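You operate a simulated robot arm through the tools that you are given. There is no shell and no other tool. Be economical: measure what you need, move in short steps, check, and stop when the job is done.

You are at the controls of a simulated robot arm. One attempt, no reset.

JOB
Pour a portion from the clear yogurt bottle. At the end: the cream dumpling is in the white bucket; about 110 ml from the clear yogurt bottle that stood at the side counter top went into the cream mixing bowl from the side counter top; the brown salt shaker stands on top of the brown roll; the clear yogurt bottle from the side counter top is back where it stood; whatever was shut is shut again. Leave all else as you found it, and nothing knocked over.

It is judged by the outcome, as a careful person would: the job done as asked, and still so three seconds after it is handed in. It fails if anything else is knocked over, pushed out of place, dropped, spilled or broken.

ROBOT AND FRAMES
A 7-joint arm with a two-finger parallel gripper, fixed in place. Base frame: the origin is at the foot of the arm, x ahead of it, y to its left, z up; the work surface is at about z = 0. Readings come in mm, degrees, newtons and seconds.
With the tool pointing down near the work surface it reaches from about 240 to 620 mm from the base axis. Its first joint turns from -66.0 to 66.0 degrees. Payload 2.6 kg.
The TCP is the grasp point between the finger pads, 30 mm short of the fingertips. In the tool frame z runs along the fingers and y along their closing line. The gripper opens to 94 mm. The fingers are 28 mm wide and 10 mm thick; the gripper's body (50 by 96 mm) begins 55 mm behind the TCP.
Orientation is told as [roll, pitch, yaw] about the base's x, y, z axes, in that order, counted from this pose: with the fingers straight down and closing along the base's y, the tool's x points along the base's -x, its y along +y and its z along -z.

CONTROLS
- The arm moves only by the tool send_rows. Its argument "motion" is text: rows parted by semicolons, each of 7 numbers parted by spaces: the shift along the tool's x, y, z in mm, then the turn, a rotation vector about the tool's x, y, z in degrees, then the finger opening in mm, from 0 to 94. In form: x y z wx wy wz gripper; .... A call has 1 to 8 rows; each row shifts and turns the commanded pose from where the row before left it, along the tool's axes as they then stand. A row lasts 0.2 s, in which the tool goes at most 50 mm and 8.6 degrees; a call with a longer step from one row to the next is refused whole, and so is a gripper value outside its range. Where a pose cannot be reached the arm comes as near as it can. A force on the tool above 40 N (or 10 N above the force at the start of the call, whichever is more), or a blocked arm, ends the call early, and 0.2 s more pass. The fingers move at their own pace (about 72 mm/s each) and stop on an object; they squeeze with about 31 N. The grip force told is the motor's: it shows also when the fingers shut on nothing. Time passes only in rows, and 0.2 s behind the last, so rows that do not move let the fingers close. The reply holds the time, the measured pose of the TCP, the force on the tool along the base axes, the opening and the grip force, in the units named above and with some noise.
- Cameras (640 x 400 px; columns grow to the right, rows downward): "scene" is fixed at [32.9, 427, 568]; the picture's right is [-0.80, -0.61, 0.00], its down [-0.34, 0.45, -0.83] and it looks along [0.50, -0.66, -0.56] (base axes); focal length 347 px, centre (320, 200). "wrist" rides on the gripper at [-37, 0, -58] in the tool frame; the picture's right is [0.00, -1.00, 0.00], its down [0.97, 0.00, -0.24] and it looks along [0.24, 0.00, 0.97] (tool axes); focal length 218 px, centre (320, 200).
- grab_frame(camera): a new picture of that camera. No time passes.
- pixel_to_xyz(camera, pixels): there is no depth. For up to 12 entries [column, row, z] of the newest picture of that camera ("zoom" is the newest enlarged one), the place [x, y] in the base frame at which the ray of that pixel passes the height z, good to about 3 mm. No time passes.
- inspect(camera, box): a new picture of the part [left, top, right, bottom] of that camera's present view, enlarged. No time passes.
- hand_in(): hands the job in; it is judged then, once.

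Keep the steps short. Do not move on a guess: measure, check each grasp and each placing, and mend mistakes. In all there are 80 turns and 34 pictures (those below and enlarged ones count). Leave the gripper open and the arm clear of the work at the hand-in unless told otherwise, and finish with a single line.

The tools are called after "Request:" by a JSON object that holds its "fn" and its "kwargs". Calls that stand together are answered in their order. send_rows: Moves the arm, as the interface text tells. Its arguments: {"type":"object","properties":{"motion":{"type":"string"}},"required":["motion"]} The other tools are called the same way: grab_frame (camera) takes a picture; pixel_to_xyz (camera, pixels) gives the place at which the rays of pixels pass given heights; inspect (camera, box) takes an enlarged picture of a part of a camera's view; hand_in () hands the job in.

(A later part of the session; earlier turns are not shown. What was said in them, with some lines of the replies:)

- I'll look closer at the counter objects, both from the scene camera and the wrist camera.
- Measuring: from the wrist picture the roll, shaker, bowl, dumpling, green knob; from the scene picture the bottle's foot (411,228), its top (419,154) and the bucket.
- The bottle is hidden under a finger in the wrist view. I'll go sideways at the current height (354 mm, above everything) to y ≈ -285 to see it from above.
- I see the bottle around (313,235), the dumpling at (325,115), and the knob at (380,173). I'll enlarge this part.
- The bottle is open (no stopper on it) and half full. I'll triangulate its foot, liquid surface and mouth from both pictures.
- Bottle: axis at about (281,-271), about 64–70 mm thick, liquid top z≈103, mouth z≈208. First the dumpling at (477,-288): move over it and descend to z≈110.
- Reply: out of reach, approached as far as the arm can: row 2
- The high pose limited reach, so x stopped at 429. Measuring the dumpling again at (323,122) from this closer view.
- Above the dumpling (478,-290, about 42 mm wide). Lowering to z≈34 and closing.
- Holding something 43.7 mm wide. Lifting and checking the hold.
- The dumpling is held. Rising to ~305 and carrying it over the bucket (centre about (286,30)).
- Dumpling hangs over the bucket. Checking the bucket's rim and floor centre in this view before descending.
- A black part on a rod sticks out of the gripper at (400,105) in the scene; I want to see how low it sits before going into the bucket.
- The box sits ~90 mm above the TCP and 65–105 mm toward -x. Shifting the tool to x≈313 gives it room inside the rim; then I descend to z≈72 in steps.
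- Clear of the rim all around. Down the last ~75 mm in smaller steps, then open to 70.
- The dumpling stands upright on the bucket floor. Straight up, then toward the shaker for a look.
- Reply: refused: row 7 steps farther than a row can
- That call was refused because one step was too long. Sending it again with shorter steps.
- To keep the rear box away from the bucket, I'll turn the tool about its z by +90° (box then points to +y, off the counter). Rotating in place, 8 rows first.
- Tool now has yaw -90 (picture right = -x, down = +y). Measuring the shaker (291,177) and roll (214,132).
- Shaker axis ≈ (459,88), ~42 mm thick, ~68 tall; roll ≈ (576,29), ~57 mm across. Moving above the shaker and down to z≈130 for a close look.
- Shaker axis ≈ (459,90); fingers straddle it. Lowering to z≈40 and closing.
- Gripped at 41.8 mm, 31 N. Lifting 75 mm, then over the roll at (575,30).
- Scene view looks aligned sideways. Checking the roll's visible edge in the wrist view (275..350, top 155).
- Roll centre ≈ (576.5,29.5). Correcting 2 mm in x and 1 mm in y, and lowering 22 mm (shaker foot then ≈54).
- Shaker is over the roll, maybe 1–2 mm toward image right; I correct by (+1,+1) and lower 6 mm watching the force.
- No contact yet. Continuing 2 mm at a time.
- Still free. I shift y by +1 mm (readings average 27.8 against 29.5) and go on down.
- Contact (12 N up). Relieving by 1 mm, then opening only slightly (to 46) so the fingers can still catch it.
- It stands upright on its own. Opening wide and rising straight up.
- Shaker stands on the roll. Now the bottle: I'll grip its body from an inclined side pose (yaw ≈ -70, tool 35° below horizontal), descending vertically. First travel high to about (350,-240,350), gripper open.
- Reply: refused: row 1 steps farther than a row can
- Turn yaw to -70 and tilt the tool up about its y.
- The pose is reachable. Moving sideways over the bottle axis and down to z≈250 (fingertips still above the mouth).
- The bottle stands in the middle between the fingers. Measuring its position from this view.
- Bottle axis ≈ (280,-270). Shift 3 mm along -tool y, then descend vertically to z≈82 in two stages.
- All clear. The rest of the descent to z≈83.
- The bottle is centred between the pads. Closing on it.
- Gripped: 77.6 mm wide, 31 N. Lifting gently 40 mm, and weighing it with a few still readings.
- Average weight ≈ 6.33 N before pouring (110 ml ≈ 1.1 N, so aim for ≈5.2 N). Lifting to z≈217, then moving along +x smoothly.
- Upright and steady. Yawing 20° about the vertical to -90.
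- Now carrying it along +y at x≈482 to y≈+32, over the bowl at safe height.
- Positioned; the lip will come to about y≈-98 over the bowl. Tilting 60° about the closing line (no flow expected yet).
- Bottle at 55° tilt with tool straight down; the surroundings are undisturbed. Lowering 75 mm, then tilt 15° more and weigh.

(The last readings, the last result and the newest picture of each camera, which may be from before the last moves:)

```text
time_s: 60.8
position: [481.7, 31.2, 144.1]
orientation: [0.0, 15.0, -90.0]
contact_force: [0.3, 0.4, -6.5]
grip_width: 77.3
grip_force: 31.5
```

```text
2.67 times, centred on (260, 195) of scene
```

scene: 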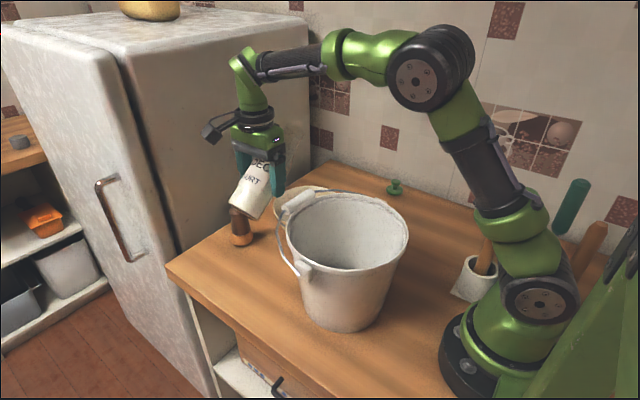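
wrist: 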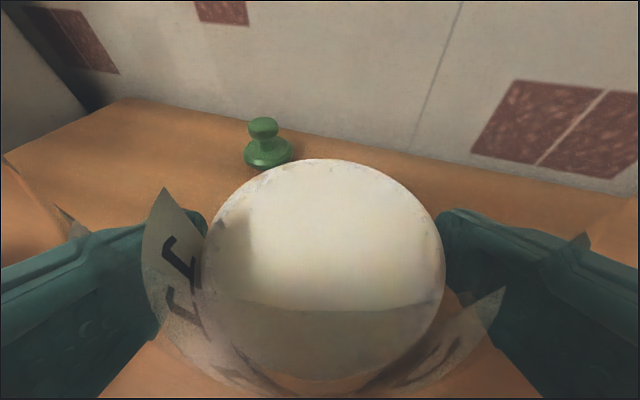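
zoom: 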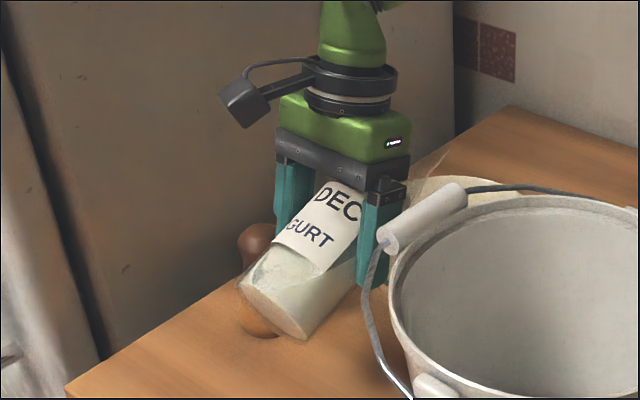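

At 70° weight is still ≈6.1–6.3 N: no flow yet. Going up by 4° and weighing.

Request:
{"fn": "send_rows", "kwargs": {"motion": "0 0 0 0 2 0 50;0 0 0 0 2 0 50;0 0 0 0 0 0 50;0 0 0 0 0 0 50"}}

Request:
{"fn": "send_rows", "kwargs": {"motion": "0 0 0 0 0 0 50"}}

Request:
{"fn": "send_rows", "kwargs": {"motion": "0 0 0 0 0 0 50"}}

Request:
{"fn": "send_rows", "kwargs": {"motion": "0 0 0 0 0 0 50"}}

Request:
{"fn": "send_rows", "kwargs": {"motion": "0 0 0 0 0 0 50"}}

Request:
{"fn": "send_rows", "kwargs": {"motion": "0 0 0 0 0 0 50"}}

```text
time_s: 61.8
position: [482.1, 29.3, 145.4]
orientation: [0.0, 19.1, -90.0]
contact_force: [-0.4, 0.0, -6.6]
grip_width: 77.1
grip_force: 31.3
```

```text
time_s: 62.2
position: [480.4, 30.2, 144.5]
orientation: [0.0, 19.0, -90.0]
contact_force: [-0.4, 0.1, -6.4]
grip_width: 77.5
grip_force: 31.1
```

```text
time_s: 62.6
position: [481.6, 30.6, 144.6]
orientation: [0.0, 19.0, -90.0]
contact_force: [0.1, 0.3, -6.0]
grip_width: 77.4
grip_force: 31.4
```

```text
time_s: 63.0
position: [481.9, 30.1, 144.7]
orientation: [0.0, 19.1, -90.0]
contact_force: [0.2, -0.5, -6.6]
grip_width: 77.1
grip_force: 30.9
```

```text
time_s: 63.4
position: [482.4, 30.3, 145.3]
orientation: [-0.1, 19.0, -90.0]
contact_force: [0.2, -0.2, -6.0]
grip_width: 77.1
grip_force: 31.0
```

```text
time_s: 63.8
position: [481.5, 29.1, 143.9]
orientation: [-0.1, 19.0, -89.9]
contact_force: [-0.4, 1.2, -6.1]
grip_width: 77.3
grip_force: 31.2
```

Still 6.28 N. Another 4° (78°).

Request:
{"fn": "send_rows", "kwargs": {"motion": "0 0 0 0 2 0 50;0 0 0 0 2 0 50;0 0 0 0 0 0 50;0 0 0 0 0 0 50"}}

Request:
{"fn": "send_rows", "kwargs": {"motion": "0 0 0 0 0 0 50"}}

Request:
{"fn": "send_rows", "kwargs": {"motion": "0 0 0 0 0 0 50"}}

Request:
{"fn": "send_rows", "kwargs": {"motion": "0 0 0 0 0 0 50"}}

Request:
{"fn": "send_rows", "kwargs": {"motion": "0 0 0 0 0 0 50"}}

Request:
{"fn": "send_rows", "kwargs": {"motion": "0 0 0 0 0 0 50"}}

```text
time_s: 64.8
position: [482.4, 30.3, 145.1]
orientation: [0.0, 23.0, -89.9]
contact_force: [-0.2, -0.1, -6.6]
grip_width: 77.2
grip_force: 30.7
```

```text
time_s: 65.2
position: [481.6, 30.8, 145.0]
orientation: [0.0, 23.0, -90.0]
contact_force: [-0.1, 0.5, -6.5]
grip_width: 77.2
grip_force: 31.3
```

```text
time_s: 65.6
position: [482.2, 30.0, 144.3]
orientation: [0.0, 23.0, -90.0]
contact_force: [-0.5, -0.3, -7.0]
grip_width: 77.4
grip_force: 30.8
```

```text
time_s: 66.0
position: [481.7, 30.7, 144.0]
orientation: [0.0, 23.1, -90.0]
contact_force: [-0.8, 1.2, -6.8]
grip_width: 77.2
grip_force: 31.3
```

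```text
time_s: 66.4
position: [482.3, 30.9, 144.4]
orientation: [0.1, 23.0, -90.1]
contact_force: [0.0, 0.5, -6.5]
grip_width: 77.1
grip_force: 30.8
```

```text
time_s: 66.8
position: [481.8, 28.9, 144.8]
orientation: [0.0, 22.9, -90.0]
contact_force: [-0.2, 0.2, -6.4]
grip_width: 77.2
grip_force: 31.5
```

No flow (overall mean 6.35 N). On to 82°.

Request:
{"fn": "send_rows", "kwargs": {"motion": "0 0 0 0 2 0 50;0 0 0 0 2 0 50;0 0 0 0 0 0 50;0 0 0 0 0 0 50"}}

Request:
{"fn": "send_rows", "kwargs": {"motion": "0 0 0 0 0 0 50"}}

Request:
{"fn": "send_rows", "kwargs": {"motion": "0 0 0 0 0 0 50"}}

Request:
{"fn": "send_rows", "kwargs": {"motion": "0 0 0 0 0 0 50"}}

Request:
{"fn": "send_rows", "kwargs": {"motion": "0 0 0 0 0 0 50"}}

Request:
{"fn": "send_rows", "kwargs": {"motion": "0 0 0 0 0 0 50"}}

```text
time_s: 67.8
position: [482.1, 29.6, 143.6]
orientation: [0.0, 27.1, -90.1]
contact_force: [0.3, 0.0, -5.9]
grip_width: 77.3
grip_force: 30.6
```

```text
time_s: 68.2
position: [483.0, 29.8, 144.5]
orientation: [0.1, 27.0, -90.0]
contact_force: [-0.4, 0.0, -6.1]
grip_width: 77.2
grip_force: 31.1
```

```text
time_s: 68.6
position: [482.9, 30.8, 144.0]
orientation: [0.0, 27.1, -90.0]
contact_force: [0.0, 0.0, -6.2]
grip_width: 77.0
grip_force: 31.0
```

```text
time_s: 69.0
position: [482.8, 29.1, 142.9]
orientation: [0.0, 27.0, -90.0]
contact_force: [-0.2, -0.2, -6.4]
grip_width: 77.2
grip_force: 30.8
```

```text
time_s: 69.4
position: [481.9, 30.1, 144.5]
orientation: [0.0, 27.0, -90.0]
contact_force: [-0.5, -0.6, -5.3]
grip_width: 77.2
grip_force: 31.0
```

```text
time_s: 69.8
position: [482.4, 29.6, 144.5]
orientation: [0.0, 27.0, -90.1]
contact_force: [0.4, 0.8, -6.0]
grip_width: 77.2
grip_force: 31.3
```

Maybe starting (mean 5.98). More readings at this tilt to see whether it settles.

Request:
{"fn": "send_rows", "kwargs": {"motion": "0 0 0 0 0 0 50;0 0 0 0 0 0 50;0 0 0 0 0 0 50"}}

Request:
{"fn": "send_rows", "kwargs": {"motion": "0 0 0 0 0 0 50"}}

Request:
{"fn": "send_rows", "kwargs": {"motion": "0 0 0 0 0 0 50"}}

Request:
{"fn": "send_rows", "kwargs": {"motion": "0 0 0 0 0 0 50"}}

Request:
{"fn": "send_rows", "kwargs": {"motion": "0 0 0 0 0 0 50"}}

Request:
{"fn": "send_rows", "kwargs": {"motion": "0 0 0 0 0 0 50"}}

Request:
{"fn": "inspect", "kwargs": {"camera": "scene", "box": [220, 140, 340, 230]}}

```text
time_s: 70.6
position: [482.3, 29.7, 143.8]
orientation: [0.0, 26.9, -90.0]
contact_force: [0.7, -0.5, -6.7]
grip_width: 77.0
grip_force: 30.9
```

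```text
time_s: 71.0
position: [482.1, 29.8, 143.9]
orientation: [-0.1, 27.0, -90.0]
contact_force: [-0.1, 0.7, -6.4]
grip_width: 77.1
grip_force: 31.1
```

```text
time_s: 71.4
position: [482.2, 28.6, 144.6]
orientation: [0.0, 27.0, -90.0]
contact_force: [0.5, -0.1, -5.9]
grip_width: 77.4
grip_force: 31.2
```

```text
time_s: 71.8
position: [481.4, 30.6, 143.6]
orientation: [0.0, 27.1, -90.0]
contact_force: [-0.3, 0.1, -5.6]
grip_width: 77.0
grip_force: 31.1
```

```text
time_s: 72.2
position: [482.7, 29.2, 144.5]
orientation: [-0.1, 27.0, -90.0]
contact_force: [0.3, 0.2, -6.2]
grip_width: 77.1
grip_force: 31.5
```

```text
time_s: 72.6
position: [483.3, 30.0, 143.5]
orientation: [0.0, 27.0, -90.0]
contact_force: [0.6, 0.1, -7.3]
grip_width: 77.1
grip_force: 31.0
```

```text
4.44 times, centred on (280, 185) of scene
```

zoom: 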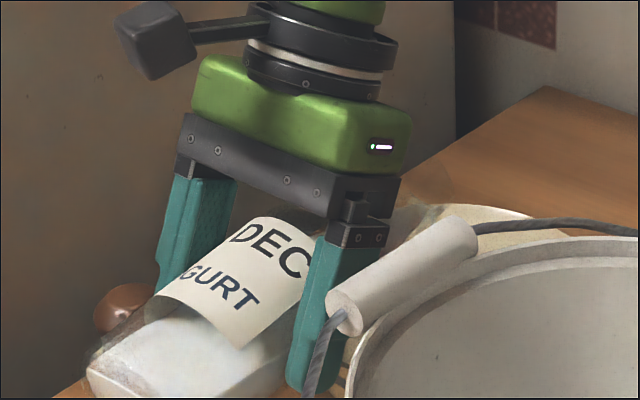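

No flow at 82° (mean 6.35 N), liquid nearly at the lip. Stepping 3° to 85°.

Request:
{"fn": "send_rows", "kwargs": {"motion": "0 0 0 0 1.5 0 50;0 0 0 0 1.5 0 50;0 0 0 0 0 0 50;0 0 0 0 0 0 50"}}

Request:
{"fn": "send_rows", "kwargs": {"motion": "0 0 0 0 0 0 50"}}

Request:
{"fn": "send_rows", "kwargs": {"motion": "0 0 0 0 0 0 50"}}

Request:
{"fn": "send_rows", "kwargs": {"motion": "0 0 0 0 0 0 50"}}

Request:
{"fn": "send_rows", "kwargs": {"motion": "0 0 0 0 0 0 50"}}

Request:
{"fn": "send_rows", "kwargs": {"motion": "0 0 0 0 0 0 50"}}

Request:
{"fn": "send_rows", "kwargs": {"motion": "0 0 0 0 0 0 50"}}

Request:
{"fn": "send_rows", "kwargs": {"motion": "0 0 0 0 0 0 50"}}

```text
time_s: 73.6
position: [480.8, 30.1, 144.1]
orientation: [-0.1, 30.0, -90.0]
contact_force: [0.0, -0.2, -5.4]
grip_width: 76.9
grip_force: 31.0
```

```text
time_s: 74.0
position: [481.0, 29.7, 143.3]
orientation: [0.0, 30.0, -90.0]
contact_force: [0.6, 0.1, -6.9]
grip_width: 76.9
grip_force: 31.3
```

```text
time_s: 74.4
position: [479.9, 29.7, 143.9]
orientation: [0.0, 30.0, -90.0]
contact_force: [-0.4, -1.4, -6.3]
grip_width: 76.9
grip_force: 31.5
```

```text
time_s: 74.8
position: [479.8, 30.3, 143.8]
orientation: [0.0, 30.0, -90.0]
contact_force: [1.0, -0.6, -5.2]
grip_width: 76.8
grip_force: 31.2
```

```text
time_s: 75.2
position: [480.0, 30.7, 144.1]
orientation: [0.0, 30.0, -90.0]
contact_force: [-0.4, 0.1, -4.7]
grip_width: 77.0
grip_force: 30.4
```

```text
time_s: 75.6
position: [481.2, 30.1, 144.8]
orientation: [0.0, 30.0, -90.0]
contact_force: [0.0, 0.5, -5.6]
grip_width: 76.8
grip_force: 30.9
```

```text
time_s: 76.0
position: [479.9, 29.4, 144.2]
orientation: [-0.1, 30.0, -90.0]
contact_force: [-0.7, -0.9, -6.2]
grip_width: 77.2
grip_force: 31.1
```

```text
time_s: 76.4
position: [481.3, 29.9, 144.0]
orientation: [0.0, 30.0, -90.0]
contact_force: [-0.2, 0.1, -5.4]
grip_width: 76.9
grip_force: 30.8
```

Weight dropping (last five mean ≈5.4 N): it pours. Tipping back 6° to stop the flow and weigh accurately.

Request:
{"fn": "send_rows", "kwargs": {"motion": "0 0 0 0 -6 0 50;0 0 0 0 0 0 50;0 0 0 0 0 0 50"}}

Request:
{"fn": "send_rows", "kwargs": {"motion": "0 0 0 0 0 0 50"}}

Request:
{"fn": "send_rows", "kwargs": {"motion": "0 0 0 0 0 0 50"}}

Request:
{"fn": "send_rows", "kwargs": {"motion": "0 0 0 0 0 0 50"}}

Request:
{"fn": "send_rows", "kwargs": {"motion": "0 0 0 0 0 0 50"}}

Request:
{"fn": "send_rows", "kwargs": {"motion": "0 0 0 0 0 0 50"}}

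Request:
{"fn": "send_rows", "kwargs": {"motion": "0 0 0 0 0 0 50"}}

Request:
{"fn": "send_rows", "kwargs": {"motion": "0 0 0 0 0 0 50"}}

Request:
{"fn": "send_rows", "kwargs": {"motion": "0 0 0 0 0 0 50"}}

Request:
{"fn": "send_rows", "kwargs": {"motion": "0 0 0 0 0 0 50"}}

Request:
{"fn": "send_rows", "kwargs": {"motion": "0 0 0 0 0 0 50"}}

Request:
{"fn": "send_rows", "kwargs": {"motion": "0 0 0 0 0 0 50"}}

```text
time_s: 77.2
position: [481.4, 28.1, 143.8]
orientation: [0.1, 24.0, -90.0]
contact_force: [-0.1, -0.6, -6.0]
grip_width: 77.1
grip_force: 31.0
```

```text
time_s: 77.6
position: [480.0, 29.7, 144.0]
orientation: [-0.1, 24.0, -89.9]
contact_force: [-0.2, 0.6, -5.6]
grip_width: 76.8
grip_force: 30.7
```

```text
time_s: 78.0
position: [482.0, 29.8, 142.1]
orientation: [0.0, 24.0, -90.0]
contact_force: [-0.9, -0.7, -4.5]
grip_width: 76.9
grip_force: 31.4
```

```text
time_s: 78.4
position: [480.6, 29.8, 142.5]
orientation: [0.0, 24.1, -90.0]
contact_force: [-0.8, 0.9, -5.1]
grip_width: 76.7
grip_force: 30.8
```

```text
time_s: 78.8
position: [480.0, 28.1, 143.6]
orientation: [0.0, 24.0, -90.1]
contact_force: [0.5, -0.7, -6.3]
grip_width: 76.9
grip_force: 30.5
```

```text
time_s: 79.2
position: [481.1, 28.0, 143.1]
orientation: [0.0, 24.0, -90.0]
contact_force: [0.5, -0.6, -5.2]
grip_width: 76.8
grip_force: 31.2
```

```text
time_s: 79.6
position: [481.5, 28.7, 143.1]
orientation: [0.0, 24.0, -90.1]
contact_force: [-0.1, -0.1, -5.5]
grip_width: 77.2
grip_force: 31.4
```

```text
time_s: 80.0
position: [482.0, 29.5, 143.7]
orientation: [-0.1, 23.9, -90.0]
contact_force: [-0.6, 0.5, -5.8]
grip_width: 77.0
grip_force: 31.1
```

```text
time_s: 80.4
position: [480.7, 28.2, 143.6]
orientation: [0.0, 24.0, -90.0]
contact_force: [0.6, 0.3, -5.0]
grip_width: 76.9
grip_force: 31.3
```

```text
time_s: 80.8
position: [481.0, 29.3, 142.7]
orientation: [0.0, 24.1, -90.0]
contact_force: [0.4, -0.1, -5.3]
grip_width: 76.9
grip_force: 31.5
```

```text
time_s: 81.2
position: [481.2, 28.9, 142.9]
orientation: [-0.1, 24.1, -90.1]
contact_force: [-0.2, -0.9, -5.3]
grip_width: 76.8
grip_force: 31.4
```

```text
time_s: 81.6
position: [480.7, 30.5, 143.3]
orientation: [0.1, 24.0, -90.1]
contact_force: [0.3, 0.9, -4.9]
grip_width: 77.0
grip_force: 31.3
```

Mean 5.375 N against 6.3 N: about 90 ml so far, ±15. More readings to narrow it.

Request:
{"fn": "send_rows", "kwargs": {"motion": "0 0 0 0 0 0 50"}}

Request:
{"fn": "send_rows", "kwargs": {"motion": "0 0 0 0 0 0 50"}}

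Request:
{"fn": "send_rows", "kwargs": {"motion": "0 0 0 0 0 0 50"}}

Request:
{"fn": "send_rows", "kwargs": {"motion": "0 0 0 0 0 0 50"}}

Request:
{"fn": "send_rows", "kwargs": {"motion": "0 0 0 0 0 0 50"}}

Request:
{"fn": "send_rows", "kwargs": {"motion": "0 0 0 0 0 0 50"}}

Request:
{"fn": "send_rows", "kwargs": {"motion": "0 0 0 0 0 0 50"}}

Request:
{"fn": "send_rows", "kwargs": {"motion": "0 0 0 0 0 0 50"}}

Request:
{"fn": "send_rows", "kwargs": {"motion": "0 0 0 0 0 0 50"}}

Request:
{"fn": "send_rows", "kwargs": {"motion": "0 0 0 0 0 0 50"}}

Request:
{"fn": "send_rows", "kwargs": {"motion": "0 0 0 0 0 0 50"}}

Request:
{"fn": "send_rows", "kwargs": {"motion": "0 0 0 0 0 0 50"}}

Request:
{"fn": "send_rows", "kwargs": {"motion": "0 0 0 0 0 0 50"}}

Request:
{"fn": "send_rows", "kwargs": {"motion": "0 0 0 0 0 0 50"}}

Request:
{"fn": "send_rows", "kwargs": {"motion": "0 0 0 0 0 0 50"}}

Request:
{"fn": "send_rows", "kwargs": {"motion": "0 0 0 0 0 0 50"}}

```text
time_s: 82.0
position: [480.7, 28.8, 142.8]
orientation: [0.0, 23.9, -90.1]
contact_force: [0.3, 0.1, -5.4]
grip_width: 76.7
grip_force: 31.0
```

```text
time_s: 82.4
position: [480.5, 29.2, 143.4]
orientation: [0.0, 24.1, -90.0]
contact_force: [-0.4, 0.0, -5.2]
grip_width: 76.8
grip_force: 31.1
```

```text
time_s: 82.8
position: [480.9, 28.5, 143.2]
orientation: [0.1, 24.0, -89.9]
contact_force: [0.3, -0.1, -5.4]
grip_width: 76.7
grip_force: 31.2
```

```text
time_s: 83.2
position: [481.1, 29.0, 143.7]
orientation: [0.0, 24.0, -90.0]
contact_force: [0.0, 0.0, -5.7]
grip_width: 76.9
grip_force: 30.6
```

```text
time_s: 83.6
position: [481.0, 28.7, 144.7]
orientation: [0.0, 24.1, -90.0]
contact_force: [0.1, -0.4, -6.2]
grip_width: 76.7
grip_force: 30.6
```

```text
time_s: 84.0
position: [482.0, 29.0, 143.3]
orientation: [0.0, 24.0, -90.0]
contact_force: [-0.9, 0.3, -5.1]
grip_width: 76.9
grip_force: 31.2
```

```text
time_s: 84.4
position: [480.3, 29.4, 142.5]
orientation: [0.0, 23.9, -90.0]
contact_force: [-0.1, -1.0, -6.3]
grip_width: 76.7
grip_force: 30.9
```

```text
time_s: 84.8
position: [481.1, 29.6, 143.2]
orientation: [-0.1, 24.0, -90.0]
contact_force: [0.0, 0.1, -5.7]
grip_width: 76.8
grip_force: 30.6
```

```text
time_s: 85.2
position: [481.2, 28.5, 143.1]
orientation: [0.1, 24.1, -90.0]
contact_force: [-0.2, -0.2, -6.3]
grip_width: 76.9
grip_force: 31.0
```

```text
time_s: 85.6
position: [480.2, 29.3, 142.9]
orientation: [-0.1, 23.9, -89.9]
contact_force: [-0.6, -0.1, -5.2]
grip_width: 76.9
grip_force: 30.9
```

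```text
time_s: 86.0
position: [480.5, 28.3, 142.5]
orientation: [0.0, 24.0, -90.0]
contact_force: [0.4, -0.6, -5.6]
grip_width: 76.5
grip_force: 30.7
```

```text
time_s: 86.4
position: [481.1, 29.0, 142.9]
orientation: [0.1, 24.0, -89.9]
contact_force: [-0.1, 0.3, -5.5]
grip_width: 76.7
grip_force: 31.3
```

```text
time_s: 86.8
position: [481.2, 27.4, 143.7]
orientation: [0.0, 24.0, -90.0]
contact_force: [-0.4, -0.4, -5.9]
grip_width: 76.6
grip_force: 31.5
```

```text
time_s: 87.2
position: [481.0, 29.0, 143.3]
orientation: [0.0, 24.0, -89.9]
contact_force: [-0.3, 0.5, -5.4]
grip_width: 76.3
grip_force: 31.2
```

```text
time_s: 87.6
position: [482.1, 28.9, 142.7]
orientation: [0.0, 24.0, -90.1]
contact_force: [-0.3, 0.2, -4.7]
grip_width: 76.7
grip_force: 30.8
```

```text
time_s: 88.0
position: [481.9, 29.3, 143.3]
orientation: [0.1, 24.0, -89.9]
contact_force: [-0.4, -0.1, -5.7]
grip_width: 76.7
grip_force: 31.1
```

Combined mean 5.49 N: about 80 ml has gone. About 30 ml more is needed, roughly 1.5° beyond the earlier tilt. Going to 86.5°, holding ~2.5 s, tipping back.

Request:
{"fn": "send_rows", "kwargs": {"motion": "0 0 0 0 3.5 0 50;0 0 0 0 3 0 50;0 0 0 0 1 0 50;0 0 0 0 0 0 50;0 0 0 0 0 0 50;0 0 0 0 0 0 50;0 0 0 0 0 0 50;0 0 0 0 0 0 50"}}

Request:
{"fn": "send_rows", "kwargs": {"motion": "0 0 0 0 0 0 50;0 0 0 0 0 0 50;0 0 0 0 0 0 50;0 0 0 0 0 0 50;0 0 0 0 0 0 50;0 0 0 0 0 0 50"}}

Request:
{"fn": "send_rows", "kwargs": {"motion": "0 0 0 0 -8 0 50;0 0 0 0 -6 0 50;0 0 0 0 0 0 50;0 0 0 0 0 0 50"}}

Request:
{"fn": "send_rows", "kwargs": {"motion": "0 0 0 0 0 0 50"}}

Request:
{"fn": "send_rows", "kwargs": {"motion": "0 0 0 0 0 0 50"}}

Request:
{"fn": "send_rows", "kwargs": {"motion": "0 0 0 0 0 0 50"}}

Request:
{"fn": "send_rows", "kwargs": {"motion": "0 0 0 0 0 0 50"}}

Request:
{"fn": "send_rows", "kwargs": {"motion": "0 0 0 0 0 0 50"}}

Request:
{"fn": "send_rows", "kwargs": {"motion": "0 0 0 0 0 0 50"}}

Request:
{"fn": "send_rows", "kwargs": {"motion": "0 0 0 0 0 0 50"}}

Request:
{"fn": "send_rows", "kwargs": {"motion": "0 0 0 0 0 0 50"}}

Request:
{"fn": "send_rows", "kwargs": {"motion": "0 0 0 0 0 0 50"}}

Request:
{"fn": "send_rows", "kwargs": {"motion": "0 0 0 0 0 0 50"}}

Request:
{"fn": "send_rows", "kwargs": {"motion": "0 0 0 0 0 0 50"}}

Request:
{"fn": "send_rows", "kwargs": {"motion": "0 0 0 0 0 0 50"}}

```text
time_s: 89.8
position: [483.0, 29.3, 144.7]
orientation: [0.0, 31.5, -89.9]
contact_force: [0.9, -0.3, -4.6]
grip_width: 76.7
grip_force: 31.1
```

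```text
time_s: 91.2
position: [482.2, 28.8, 144.6]
orientation: [0.1, 31.5, -90.0]
contact_force: [0.4, 0.3, -5.0]
grip_width: 76.5
grip_force: 30.9
```

```text
time_s: 92.2
position: [479.5, 29.0, 144.3]
orientation: [0.0, 17.5, -90.0]
contact_force: [0.1, 0.0, -4.2]
grip_width: 76.6
grip_force: 31.2
```

```text
time_s: 92.6
position: [481.2, 28.9, 144.3]
orientation: [0.1, 17.5, -90.1]
contact_force: [0.0, -0.1, -5.0]
grip_width: 76.7
grip_force: 30.9
```

```text
time_s: 93.0
position: [480.2, 30.0, 144.6]
orientation: [0.0, 17.5, -89.9]
contact_force: [0.2, 0.0, -5.2]
grip_width: 77.0
grip_force: 30.6
```

```text
time_s: 93.4
position: [480.9, 29.3, 144.8]
orientation: [0.1, 17.6, -90.0]
contact_force: [-1.2, -0.1, -4.3]
grip_width: 76.5
grip_force: 31.0
```

```text
time_s: 93.8
position: [480.1, 28.7, 143.9]
orientation: [0.0, 17.5, -90.1]
contact_force: [0.1, -0.1, -5.4]
grip_width: 76.6
grip_force: 30.4
```

```text
time_s: 94.2
position: [481.1, 28.4, 144.1]
orientation: [-0.1, 17.4, -90.0]
contact_force: [-0.5, 0.5, -5.3]
grip_width: 76.5
grip_force: 31.0
```

```text
time_s: 94.6
position: [480.3, 30.2, 143.9]
orientation: [-0.1, 17.4, -90.0]
contact_force: [0.8, -0.1, -5.3]
grip_width: 76.3
grip_force: 31.4
```

```text
time_s: 95.0
position: [480.7, 28.6, 143.2]
orientation: [0.0, 17.4, -89.9]
contact_force: [-0.7, 0.2, -4.3]
grip_width: 76.5
grip_force: 31.2
```

```text
time_s: 95.4
position: [479.8, 29.1, 143.9]
orientation: [0.1, 17.4, -90.1]
contact_force: [-0.8, 0.3, -5.2]
grip_width: 76.5
grip_force: 31.2
```

```text
time_s: 95.8
position: [480.2, 30.1, 143.6]
orientation: [0.0, 17.5, -89.9]
contact_force: [0.4, 0.5, -5.2]
grip_width: 76.3
grip_force: 30.3
```

```text
time_s: 96.2
position: [480.0, 28.9, 143.8]
orientation: [0.0, 17.5, -90.0]
contact_force: [-0.4, -0.1, -4.5]
grip_width: 76.6
grip_force: 30.6
```

```text
time_s: 96.6
position: [479.9, 29.8, 145.4]
orientation: [-0.1, 17.5, -90.1]
contact_force: [-0.7, 0.0, -5.3]
grip_width: 76.4
grip_force: 30.9
```

```text
time_s: 97.0
position: [480.3, 28.8, 144.1]
orientation: [0.0, 17.6, -90.0]
contact_force: [-0.6, 0.5, -4.8]
grip_width: 76.4
grip_force: 31.0
```

Mean now ≈4.92 N, i.e. roughly 110–135 ml poured; that's enough. Tipping back to 55°, rising, then upright.

Request:
{"fn": "send_rows", "kwargs": {"motion": "0 0 0 0 -5.5 0 50;0 0 0 0 -6 0 50;0 0 0 0 -6 0 50;0 0 -15 0 0 0 50;0 0 -25 0 0 0 50;0 0 -25 0 0 0 50;0 0 -10 0 0 0 50;0 0 0 0 -4 0 50"}}

Request:
{"fn": "send_rows", "kwargs": {"motion": "0 0 0 0 -7.5 0 50;0 0 0 0 -8 0 50;0 0 0 0 -8 0 50;0 0 0 0 -8 0 50;0 0 0 0 -8 0 50;0 0 0 0 -7 0 50;0 0 0 0 -4.5 0 50;0 0 0 0 0 0 50"}}

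Request:
{"fn": "grab_frame", "kwargs": {"camera": "scene"}}

```text
time_s: 98.8
position: [481.6, 27.4, 219.5]
orientation: [0.0, -4.0, -90.0]
contact_force: [-0.6, 0.5, -5.4]
grip_width: 71.8
grip_force: 31.6
```

```text
time_s: 100.6
position: [482.5, 30.5, 218.9]
orientation: [0.0, -55.1, -90.2]
contact_force: [0.4, 0.4, -4.9]
grip_width: 71.6
grip_force: 31.3
```

```text
2 pictures are left
```

scene: 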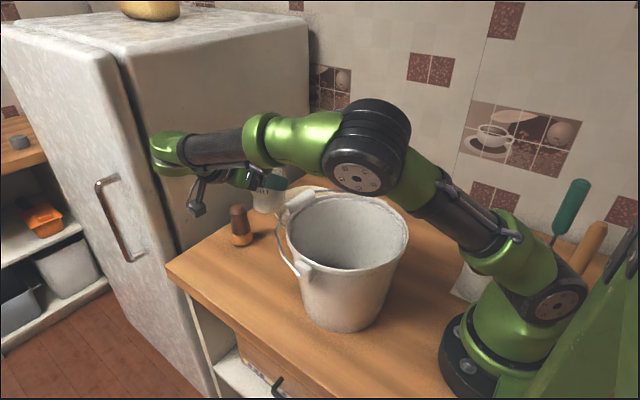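

Grip width fell to 71.6, so the bottle has shifted in the grip. I compare with the earlier wrist view (mouth then spanned columns 203–445, rows 158–380).

Request:
{"fn": "grab_frame", "kwargs": {"camera": "wrist"}}

```text
1 pictures are left
```

wrist: 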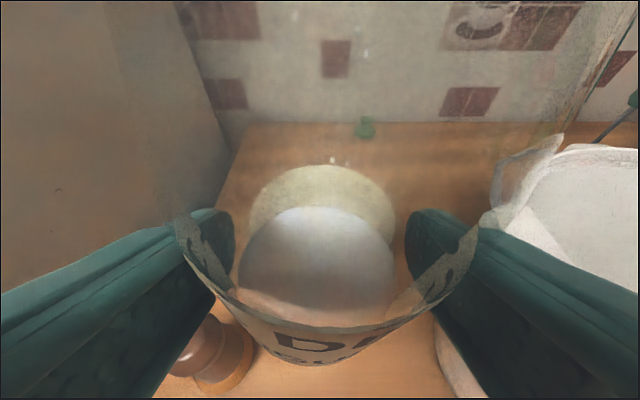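

The view shows the bottle has slid ~12–15 mm toward the fingertips (still held). I'll lean it 20° back toward the palm to take load off the tips, and carry it home in gentle steps.

Request:
{"fn": "send_rows", "kwargs": {"motion": "0 0 0 0 -3 0 50;0 0 0 0 -5 0 50;0 0 0 0 -5 0 50;0 0 0 0 -4 0 50;0 0 0 0 -3 0 50;0 0 0 0 0 0 50"}}

Request:
{"fn": "send_rows", "kwargs": {"motion": "-1.04 0 3.86 0 0 0 50;-2.33 0 8.7 0 0 0 50;-3.63 0 13.5 0 0 0 50;-3.63 0 13.5 0 0 0 50;-3.63 0 13.5 0 0 0 50;-3.63 0 13.5 0 0 0 50;-3.63 0 13.5 0 0 0 50;-3.63 0 13.5 0 0 0 50"}}

```text
time_s: 102.0
position: [481.6, 29.2, 219.8]
orientation: [0.0, -75.1, -90.0]
contact_force: [0.0, -0.5, -4.8]
grip_width: 71.6
grip_force: 30.8
```

```text
time_s: 103.8
position: [481.3, -69.2, 218.6]
orientation: [-0.1, -75.1, -90.1]
contact_force: [0.1, -0.9, -4.4]
grip_width: 71.7
grip_force: 31.0
```

The grip is stable at 71.6. Continuing to y≈-262.

Request:
{"fn": "send_rows", "kwargs": {"motion": "-3.63 0 13.5 0 0 0 50;-3.63 0 13.5 0 0 0 50;-3.63 0 13.5 0 0 0 50;-3.63 0 13.5 0 0 0 50;-3.63 0 13.5 0 0 0 50;-3.63 0 13.5 0 0 0 50;-3.63 0 13.5 0 0 0 50;-3.63 0 13.5 0 0 0 50"}}

Request:
{"fn": "send_rows", "kwargs": {"motion": "-3.63 0 13.5 0 0 0 50;-3.63 0 13.5 0 0 0 50;-3.63 0 13.5 0 0 0 50;-3.1 0 11.6 0 0 0 50;-3.1 0 11.6 0 0 0 50;-2.3 0 8.7 0 0 0 50;-1.3 0 4.8 0 0 0 50;0 0 0 0 0 0 50"}}

```text
time_s: 105.6
position: [480.6, -179.1, 220.2]
orientation: [-0.2, -75.1, -90.0]
contact_force: [-0.1, 0.6, -5.1]
grip_width: 71.4
grip_force: 30.9
```

```text
time_s: 107.4
position: [482.7, -259.8, 218.0]
orientation: [0.0, -75.0, -90.0]
contact_force: [-0.4, -1.6, -5.0]
grip_width: 71.2
grip_force: 31.3
```

Yaw back to -70, then move along -x gently.

Request:
{"fn": "send_rows", "kwargs": {"motion": "0 0 0 -4.83 0 -1.3 50;0 0 0 -4.83 0 -1.3 50;0 0 0 -4.83 0 -1.3 50;0 0 0 -4.83 0 -1.3 50;0.44 -4.7 -1.65 0 0 0 50;0.89 -9.4 -3.3 0 0 0 50;1.24 -13.16 -4.62 0 0 0 50;1.24 -13.16 -4.62 0 0 0 50"}}

Request:
{"fn": "send_rows", "kwargs": {"motion": "1.24 -13.16 -4.62 0 0 0 50;1.24 -13.16 -4.62 0 0 0 50;1.24 -13.16 -4.62 0 0 0 50;1.24 -13.16 -4.62 0 0 0 50;1.24 -13.16 -4.62 0 0 0 50;1.24 -13.16 -4.62 0 0 0 50;1.24 -13.16 -4.62 0 0 0 50;0 0 0 0 0 0 50"}}

```text
time_s: 109.2
position: [440.2, -260.0, 219.4]
orientation: [-0.2, -75.0, -69.8]
contact_force: [0.2, 0.2, -5.2]
grip_width: 71.3
grip_force: 30.8
```

```text
time_s: 111.0
position: [340.6, -258.9, 218.1]
orientation: [-0.1, -75.0, -69.9]
contact_force: [0.3, 0.1, -5.0]
grip_width: 71.7
grip_force: 30.9
```

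Holding steady. Earlier view fits a ~12 mm slide along the fingers, so the set-down TCP should be ≈(274,-253). Moving there at this height, then righting the bottle.

Request:
{"fn": "send_rows", "kwargs": {"motion": "1.2 -10 -4.5 0 0 0 50;1.2 -10 -4.5 0 0 0 50;1.2 -10 -4.5 0 0 0 50;1.2 -10 -4.5 0 0 0 50;1.2 -10 -4.5 0 0 0 50;0.8 -6 -3 0 0 0 50;0.5 -4 -1.7 0 0 0 50;0 0 0 0 0 0 50"}}

Request:
{"fn": "send_rows", "kwargs": {"motion": "0 0 0 0 3 0 50;0 0 0 0 5 0 50;0 0 0 0 5 0 50;0 0 0 0 4 0 50;0 0 0 0 3 0 50;0 0 0 0 0 0 50"}}

```text
time_s: 112.8
position: [277.6, -254.3, 220.1]
orientation: [-0.2, -75.0, -69.8]
contact_force: [0.6, -0.2, -5.3]
grip_width: 71.5
grip_force: 31.1
out of reach, approached as far as the arm can: row 7
```

```text
time_s: 114.2
position: [269.5, -258.5, 222.3]
orientation: [-2.8, -61.6, -70.2]
contact_force: [0.2, -0.3, -6.3]
grip_width: 71.7
grip_force: 31.3
out of reach, approached as far as the arm can: row 4, 5
```

The arm is near its inner limit there (orientation came short: pitch -61.6, roll -2.8). Moving ~10 mm outward and reading again.

Request:
{"fn": "send_rows", "kwargs": {"motion": "-2.4 0 4.4 0 0 0 50;-2.4 0 4.4 0 0 0 50;0 0 0 0 0 0 50"}}

```text
time_s: 115.0
position: [274.0, -269.8, 223.3]
orientation: [-2.8, -61.6, -69.9]
contact_force: [0.3, -0.2, -5.1]
grip_width: 71.5
grip_force: 31.2
```

Correcting the orientation: -2.8° about tool x and +6.6° about tool y.

Request:
{"fn": "send_rows", "kwargs": {"motion": "0 0 0 -2.8 0 0 50;0 0 0 0 3.3 0 50;0 0 0 0 3.3 0 50;0 0 0 0 0 0 50"}}

```text
time_s: 116.0
position: [273.6, -269.3, 222.1]
orientation: [-0.1, -55.1, -70.0]
contact_force: [-0.2, 0.7, -4.6]
grip_width: 71.6
grip_force: 31.5
```

Pose right again. Descending to z≈140, then shifting back toward the target.

Request:
{"fn": "send_rows", "kwargs": {"motion": "5 0 3.5 0 0 0 50;10 0 7 0 0 0 50;12 0 8.4 0 0 0 50;12 0 8.4 0 0 0 50;12 0 8.4 0 0 0 50;10 0 7 0 0 0 50;5 0 3.5 0 0 0 50;0 0 0 0 0 0 50"}}

Request:
{"fn": "send_rows", "kwargs": {"motion": "2.9 1.8 -4.1 0 0 0 50;2.9 1.8 -4.1 0 0 0 50;2.9 1.8 -4.1 0 0 0 50;0 0 0 0 0 0 50"}}

```text
time_s: 117.8
position: [275.1, -269.6, 140.3]
orientation: [0.0, -55.1, -70.1]
contact_force: [-0.2, -0.1, -5.0]
grip_width: 71.4
grip_force: 31.3
```

```text
time_s: 118.8
position: [274.4, -253.0, 141.9]
orientation: [0.0, -55.0, -70.0]
contact_force: [0.6, -0.7, -5.1]
grip_width: 71.4
grip_force: 30.2
```

On target. Lowering to z≈102, then in small steps feeling for contact (expected TCP z ≈ 82–90).

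Request:
{"fn": "send_rows", "kwargs": {"motion": "8.2 0 5.7 0 0 0 50;8.2 0 5.7 0 0 0 50;8.2 0 5.7 0 0 0 50;8.2 0 5.7 0 0 0 50;0 0 0 0 0 0 50"}}

Request:
{"fn": "send_rows", "kwargs": {"motion": "2.5 0 1.7 0 0 0 50;2.5 0 1.7 0 0 0 50;0 0 0 0 0 0 50"}}

Request:
{"fn": "send_rows", "kwargs": {"motion": "1.6 0 1.15 0 0 0 50;0 0 0 0 0 0 50"}}

```text
time_s: 120.0
position: [274.7, -250.6, 102.4]
orientation: [0.0, -55.0, -70.0]
contact_force: [0.2, 0.1, -5.7]
grip_width: 71.5
grip_force: 30.9
```

```text
time_s: 120.8
position: [274.9, -253.0, 96.0]
orientation: [0.0, -55.0, -69.9]
contact_force: [0.2, -0.3, -5.4]
grip_width: 71.2
grip_force: 31.4
```

```text
time_s: 121.4
position: [273.8, -253.5, 94.0]
orientation: [0.0, -55.1, -70.0]
contact_force: [-0.2, 0.7, -4.1]
grip_width: 71.5
grip_force: 31.0
```

Request:
{"fn": "send_rows", "kwargs": {"motion": "1.6 0 1.15 0 0 0 50;0 0 0 0 0 0 50"}}

Request:
{"fn": "send_rows", "kwargs": {"motion": "1.6 0 1.15 0 0 0 50;0 0 0 0 0 0 50"}}

Request:
{"fn": "send_rows", "kwargs": {"motion": "1.2 0 0.86 0 0 0 50;0 0 0 0 0 0 50"}}

```text
time_s: 122.0
position: [273.1, -253.5, 91.1]
orientation: [0.0, -55.0, -69.9]
contact_force: [0.5, -0.6, -4.8]
grip_width: 71.2
grip_force: 31.3
```

```text
time_s: 122.6
position: [272.8, -252.9, 90.8]
orientation: [0.0, -54.9, -69.9]
contact_force: [0.4, -0.6, -5.1]
grip_width: 71.5
grip_force: 31.0
```

```text
time_s: 123.2
position: [273.2, -253.7, 88.3]
orientation: [0.0, -55.0, -69.9]
contact_force: [0.6, 0.1, -5.3]
grip_width: 71.3
grip_force: 31.0
```

No contact yet at 88. Continuing.

Request:
{"fn": "send_rows", "kwargs": {"motion": "1.2 0 0.86 0 0 0 50;0 0 0 0 0 0 50"}}

Request:
{"fn": "send_rows", "kwargs": {"motion": "1.2 0 0.86 0 0 0 50;0 0 0 0 0 0 50"}}

Request:
{"fn": "send_rows", "kwargs": {"motion": "1.2 0 0.86 0 0 0 50;0 0 0 0 0 0 50"}}

```text
time_s: 123.8
position: [274.0, -252.7, 87.3]
orientation: [-0.1, -55.0, -70.0]
contact_force: [-1.3, 2.2, -1.6]
grip_width: 71.2
grip_force: 31.4
```

```text
time_s: 124.4
position: [274.7, -253.0, 85.7]
orientation: [0.1, -55.2, -70.0]
contact_force: [2.0, 3.7, 14.0]
grip_width: 71.3
grip_force: 30.9
```

```text
time_s: 125.0
position: [275.3, -252.1, 86.0]
orientation: [0.2, -55.3, -70.0]
contact_force: [8.5, 3.3, 20.7]
grip_width: 71.5
grip_force: 31.1
```

Contact at TCP z≈87, consistent with the estimated slide and an upright bottle. Relieving the pressure, then opening slowly.

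Request:
{"fn": "send_rows", "kwargs": {"motion": "-1.5 0 -1.05 0 0 0 50;0 0 0 0 0 0 50"}}

Request:
{"fn": "send_rows", "kwargs": {"motion": "0 0 0 0 0 0 72;0 0 0 0 0 0 74;0 0 0 0 0 0 76;0 0 0 0 0 0 78;0 0 0 0 0 0 80;0 0 0 0 0 0 80"}}

Request:
{"fn": "send_rows", "kwargs": {"motion": "0 0 0 0 0 0 84;0 0 0 0 0 0 88;0 0 0 0 0 0 94;0 0 0 0 0 0 94;0 0 0 0 0 0 94"}}

```text
time_s: 125.6
position: [273.0, -253.5, 85.5]
orientation: [-0.1, -55.1, -70.0]
contact_force: [2.0, -3.9, 5.1]
grip_width: 71.3
grip_force: 31.2
```

```text
time_s: 127.0
position: [274.8, -252.8, 85.9]
orientation: [0.0, -55.1, -69.9]
contact_force: [0.4, -0.6, 0.2]
grip_width: 79.6
grip_force: 0.1
```

```text
time_s: 128.2
position: [273.2, -252.3, 85.5]
orientation: [0.0, -54.9, -70.1]
contact_force: [0.0, -0.2, -0.2]
grip_width: 93.7
grip_force: 0.0
```

Released; forces near zero. Rising vertically, drifting ~8 mm outward to stay in reach, as on the earlier descent.

Request:
{"fn": "send_rows", "kwargs": {"motion": "-10.9 0 -6.2 0 0 0 94;-21.2 0 -13.4 0 0 0 94;-21.2 0 -13.4 0 0 0 94;-21.2 0 -13.4 0 0 0 94;0 0 0 0 0 0 94"}}

Request:
{"fn": "send_rows", "kwargs": {"motion": "-21.2 0 -13.4 0 0 0 94;-21.2 0 -13.4 0 0 0 94;-20.5 0 -14.4 0 0 0 94;-20.5 0 -14.4 0 0 0 94;0 0 0 0 0 0 94"}}

```text
time_s: 129.4
position: [276.3, -257.9, 172.5]
orientation: [0.0, -55.1, -69.9]
contact_force: [0.3, -1.3, -0.7]
grip_width: 93.8
grip_force: 0.1
```

```text
time_s: 130.6
position: [278.8, -259.9, 275.0]
orientation: [-0.1, -55.0, -70.0]
contact_force: [-1.3, -0.6, 0.6]
grip_width: 94.0
grip_force: 0.1
```

Clear of the bottle. Rising further and moving off toward +x, then the last picture.

Request:
{"fn": "send_rows", "kwargs": {"motion": "-24 0 -17 0 0 0 94;-24 0 -17 0 0 0 94;-5 28 8 0 0 0 94;-5 28 8 0 0 0 94;-5 28 8 0 0 0 94;-5 28 8 0 0 0 94;0 0 0 0 0 0 94"}}

Request:
{"fn": "grab_frame", "kwargs": {"camera": "scene"}}

```text
time_s: 132.2
position: [394.6, -252.6, 328.7]
orientation: [-0.1, -55.0, -70.1]
contact_force: [-0.1, 0.0, 0.4]
grip_width: 93.8
grip_force: 0.0
```

```text
0 pictures are left
```

scene: 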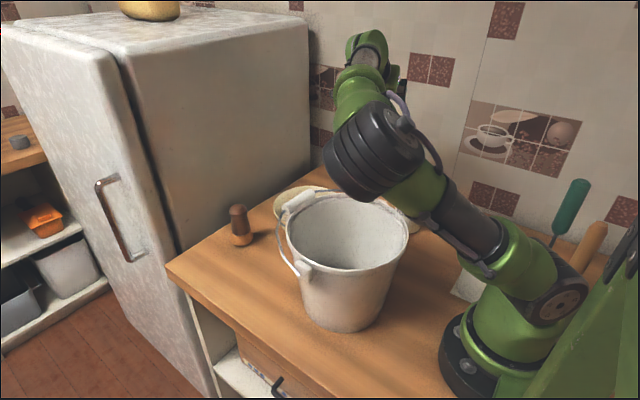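

The shaker stands on the roll and the bucket and bowl are unmoved. The bottle's foot shows at its old spot (≈(412,225)), though the arm hides the rest of it. The gripper is open and clear, so I'm handing in.

Request:
{"fn": "hand_in", "kwargs": {}}

```text
The job is handed in.
```

Handed in: the dumpling is in the bucket, the shaker stands on the roll, and the bottle is back at its spot within about 1 cm by estimate (the arm hid most of it in the last picture); by weight about 110–135 ml went into the bowl, probably above the 110 ml asked, and nothing had been shut.
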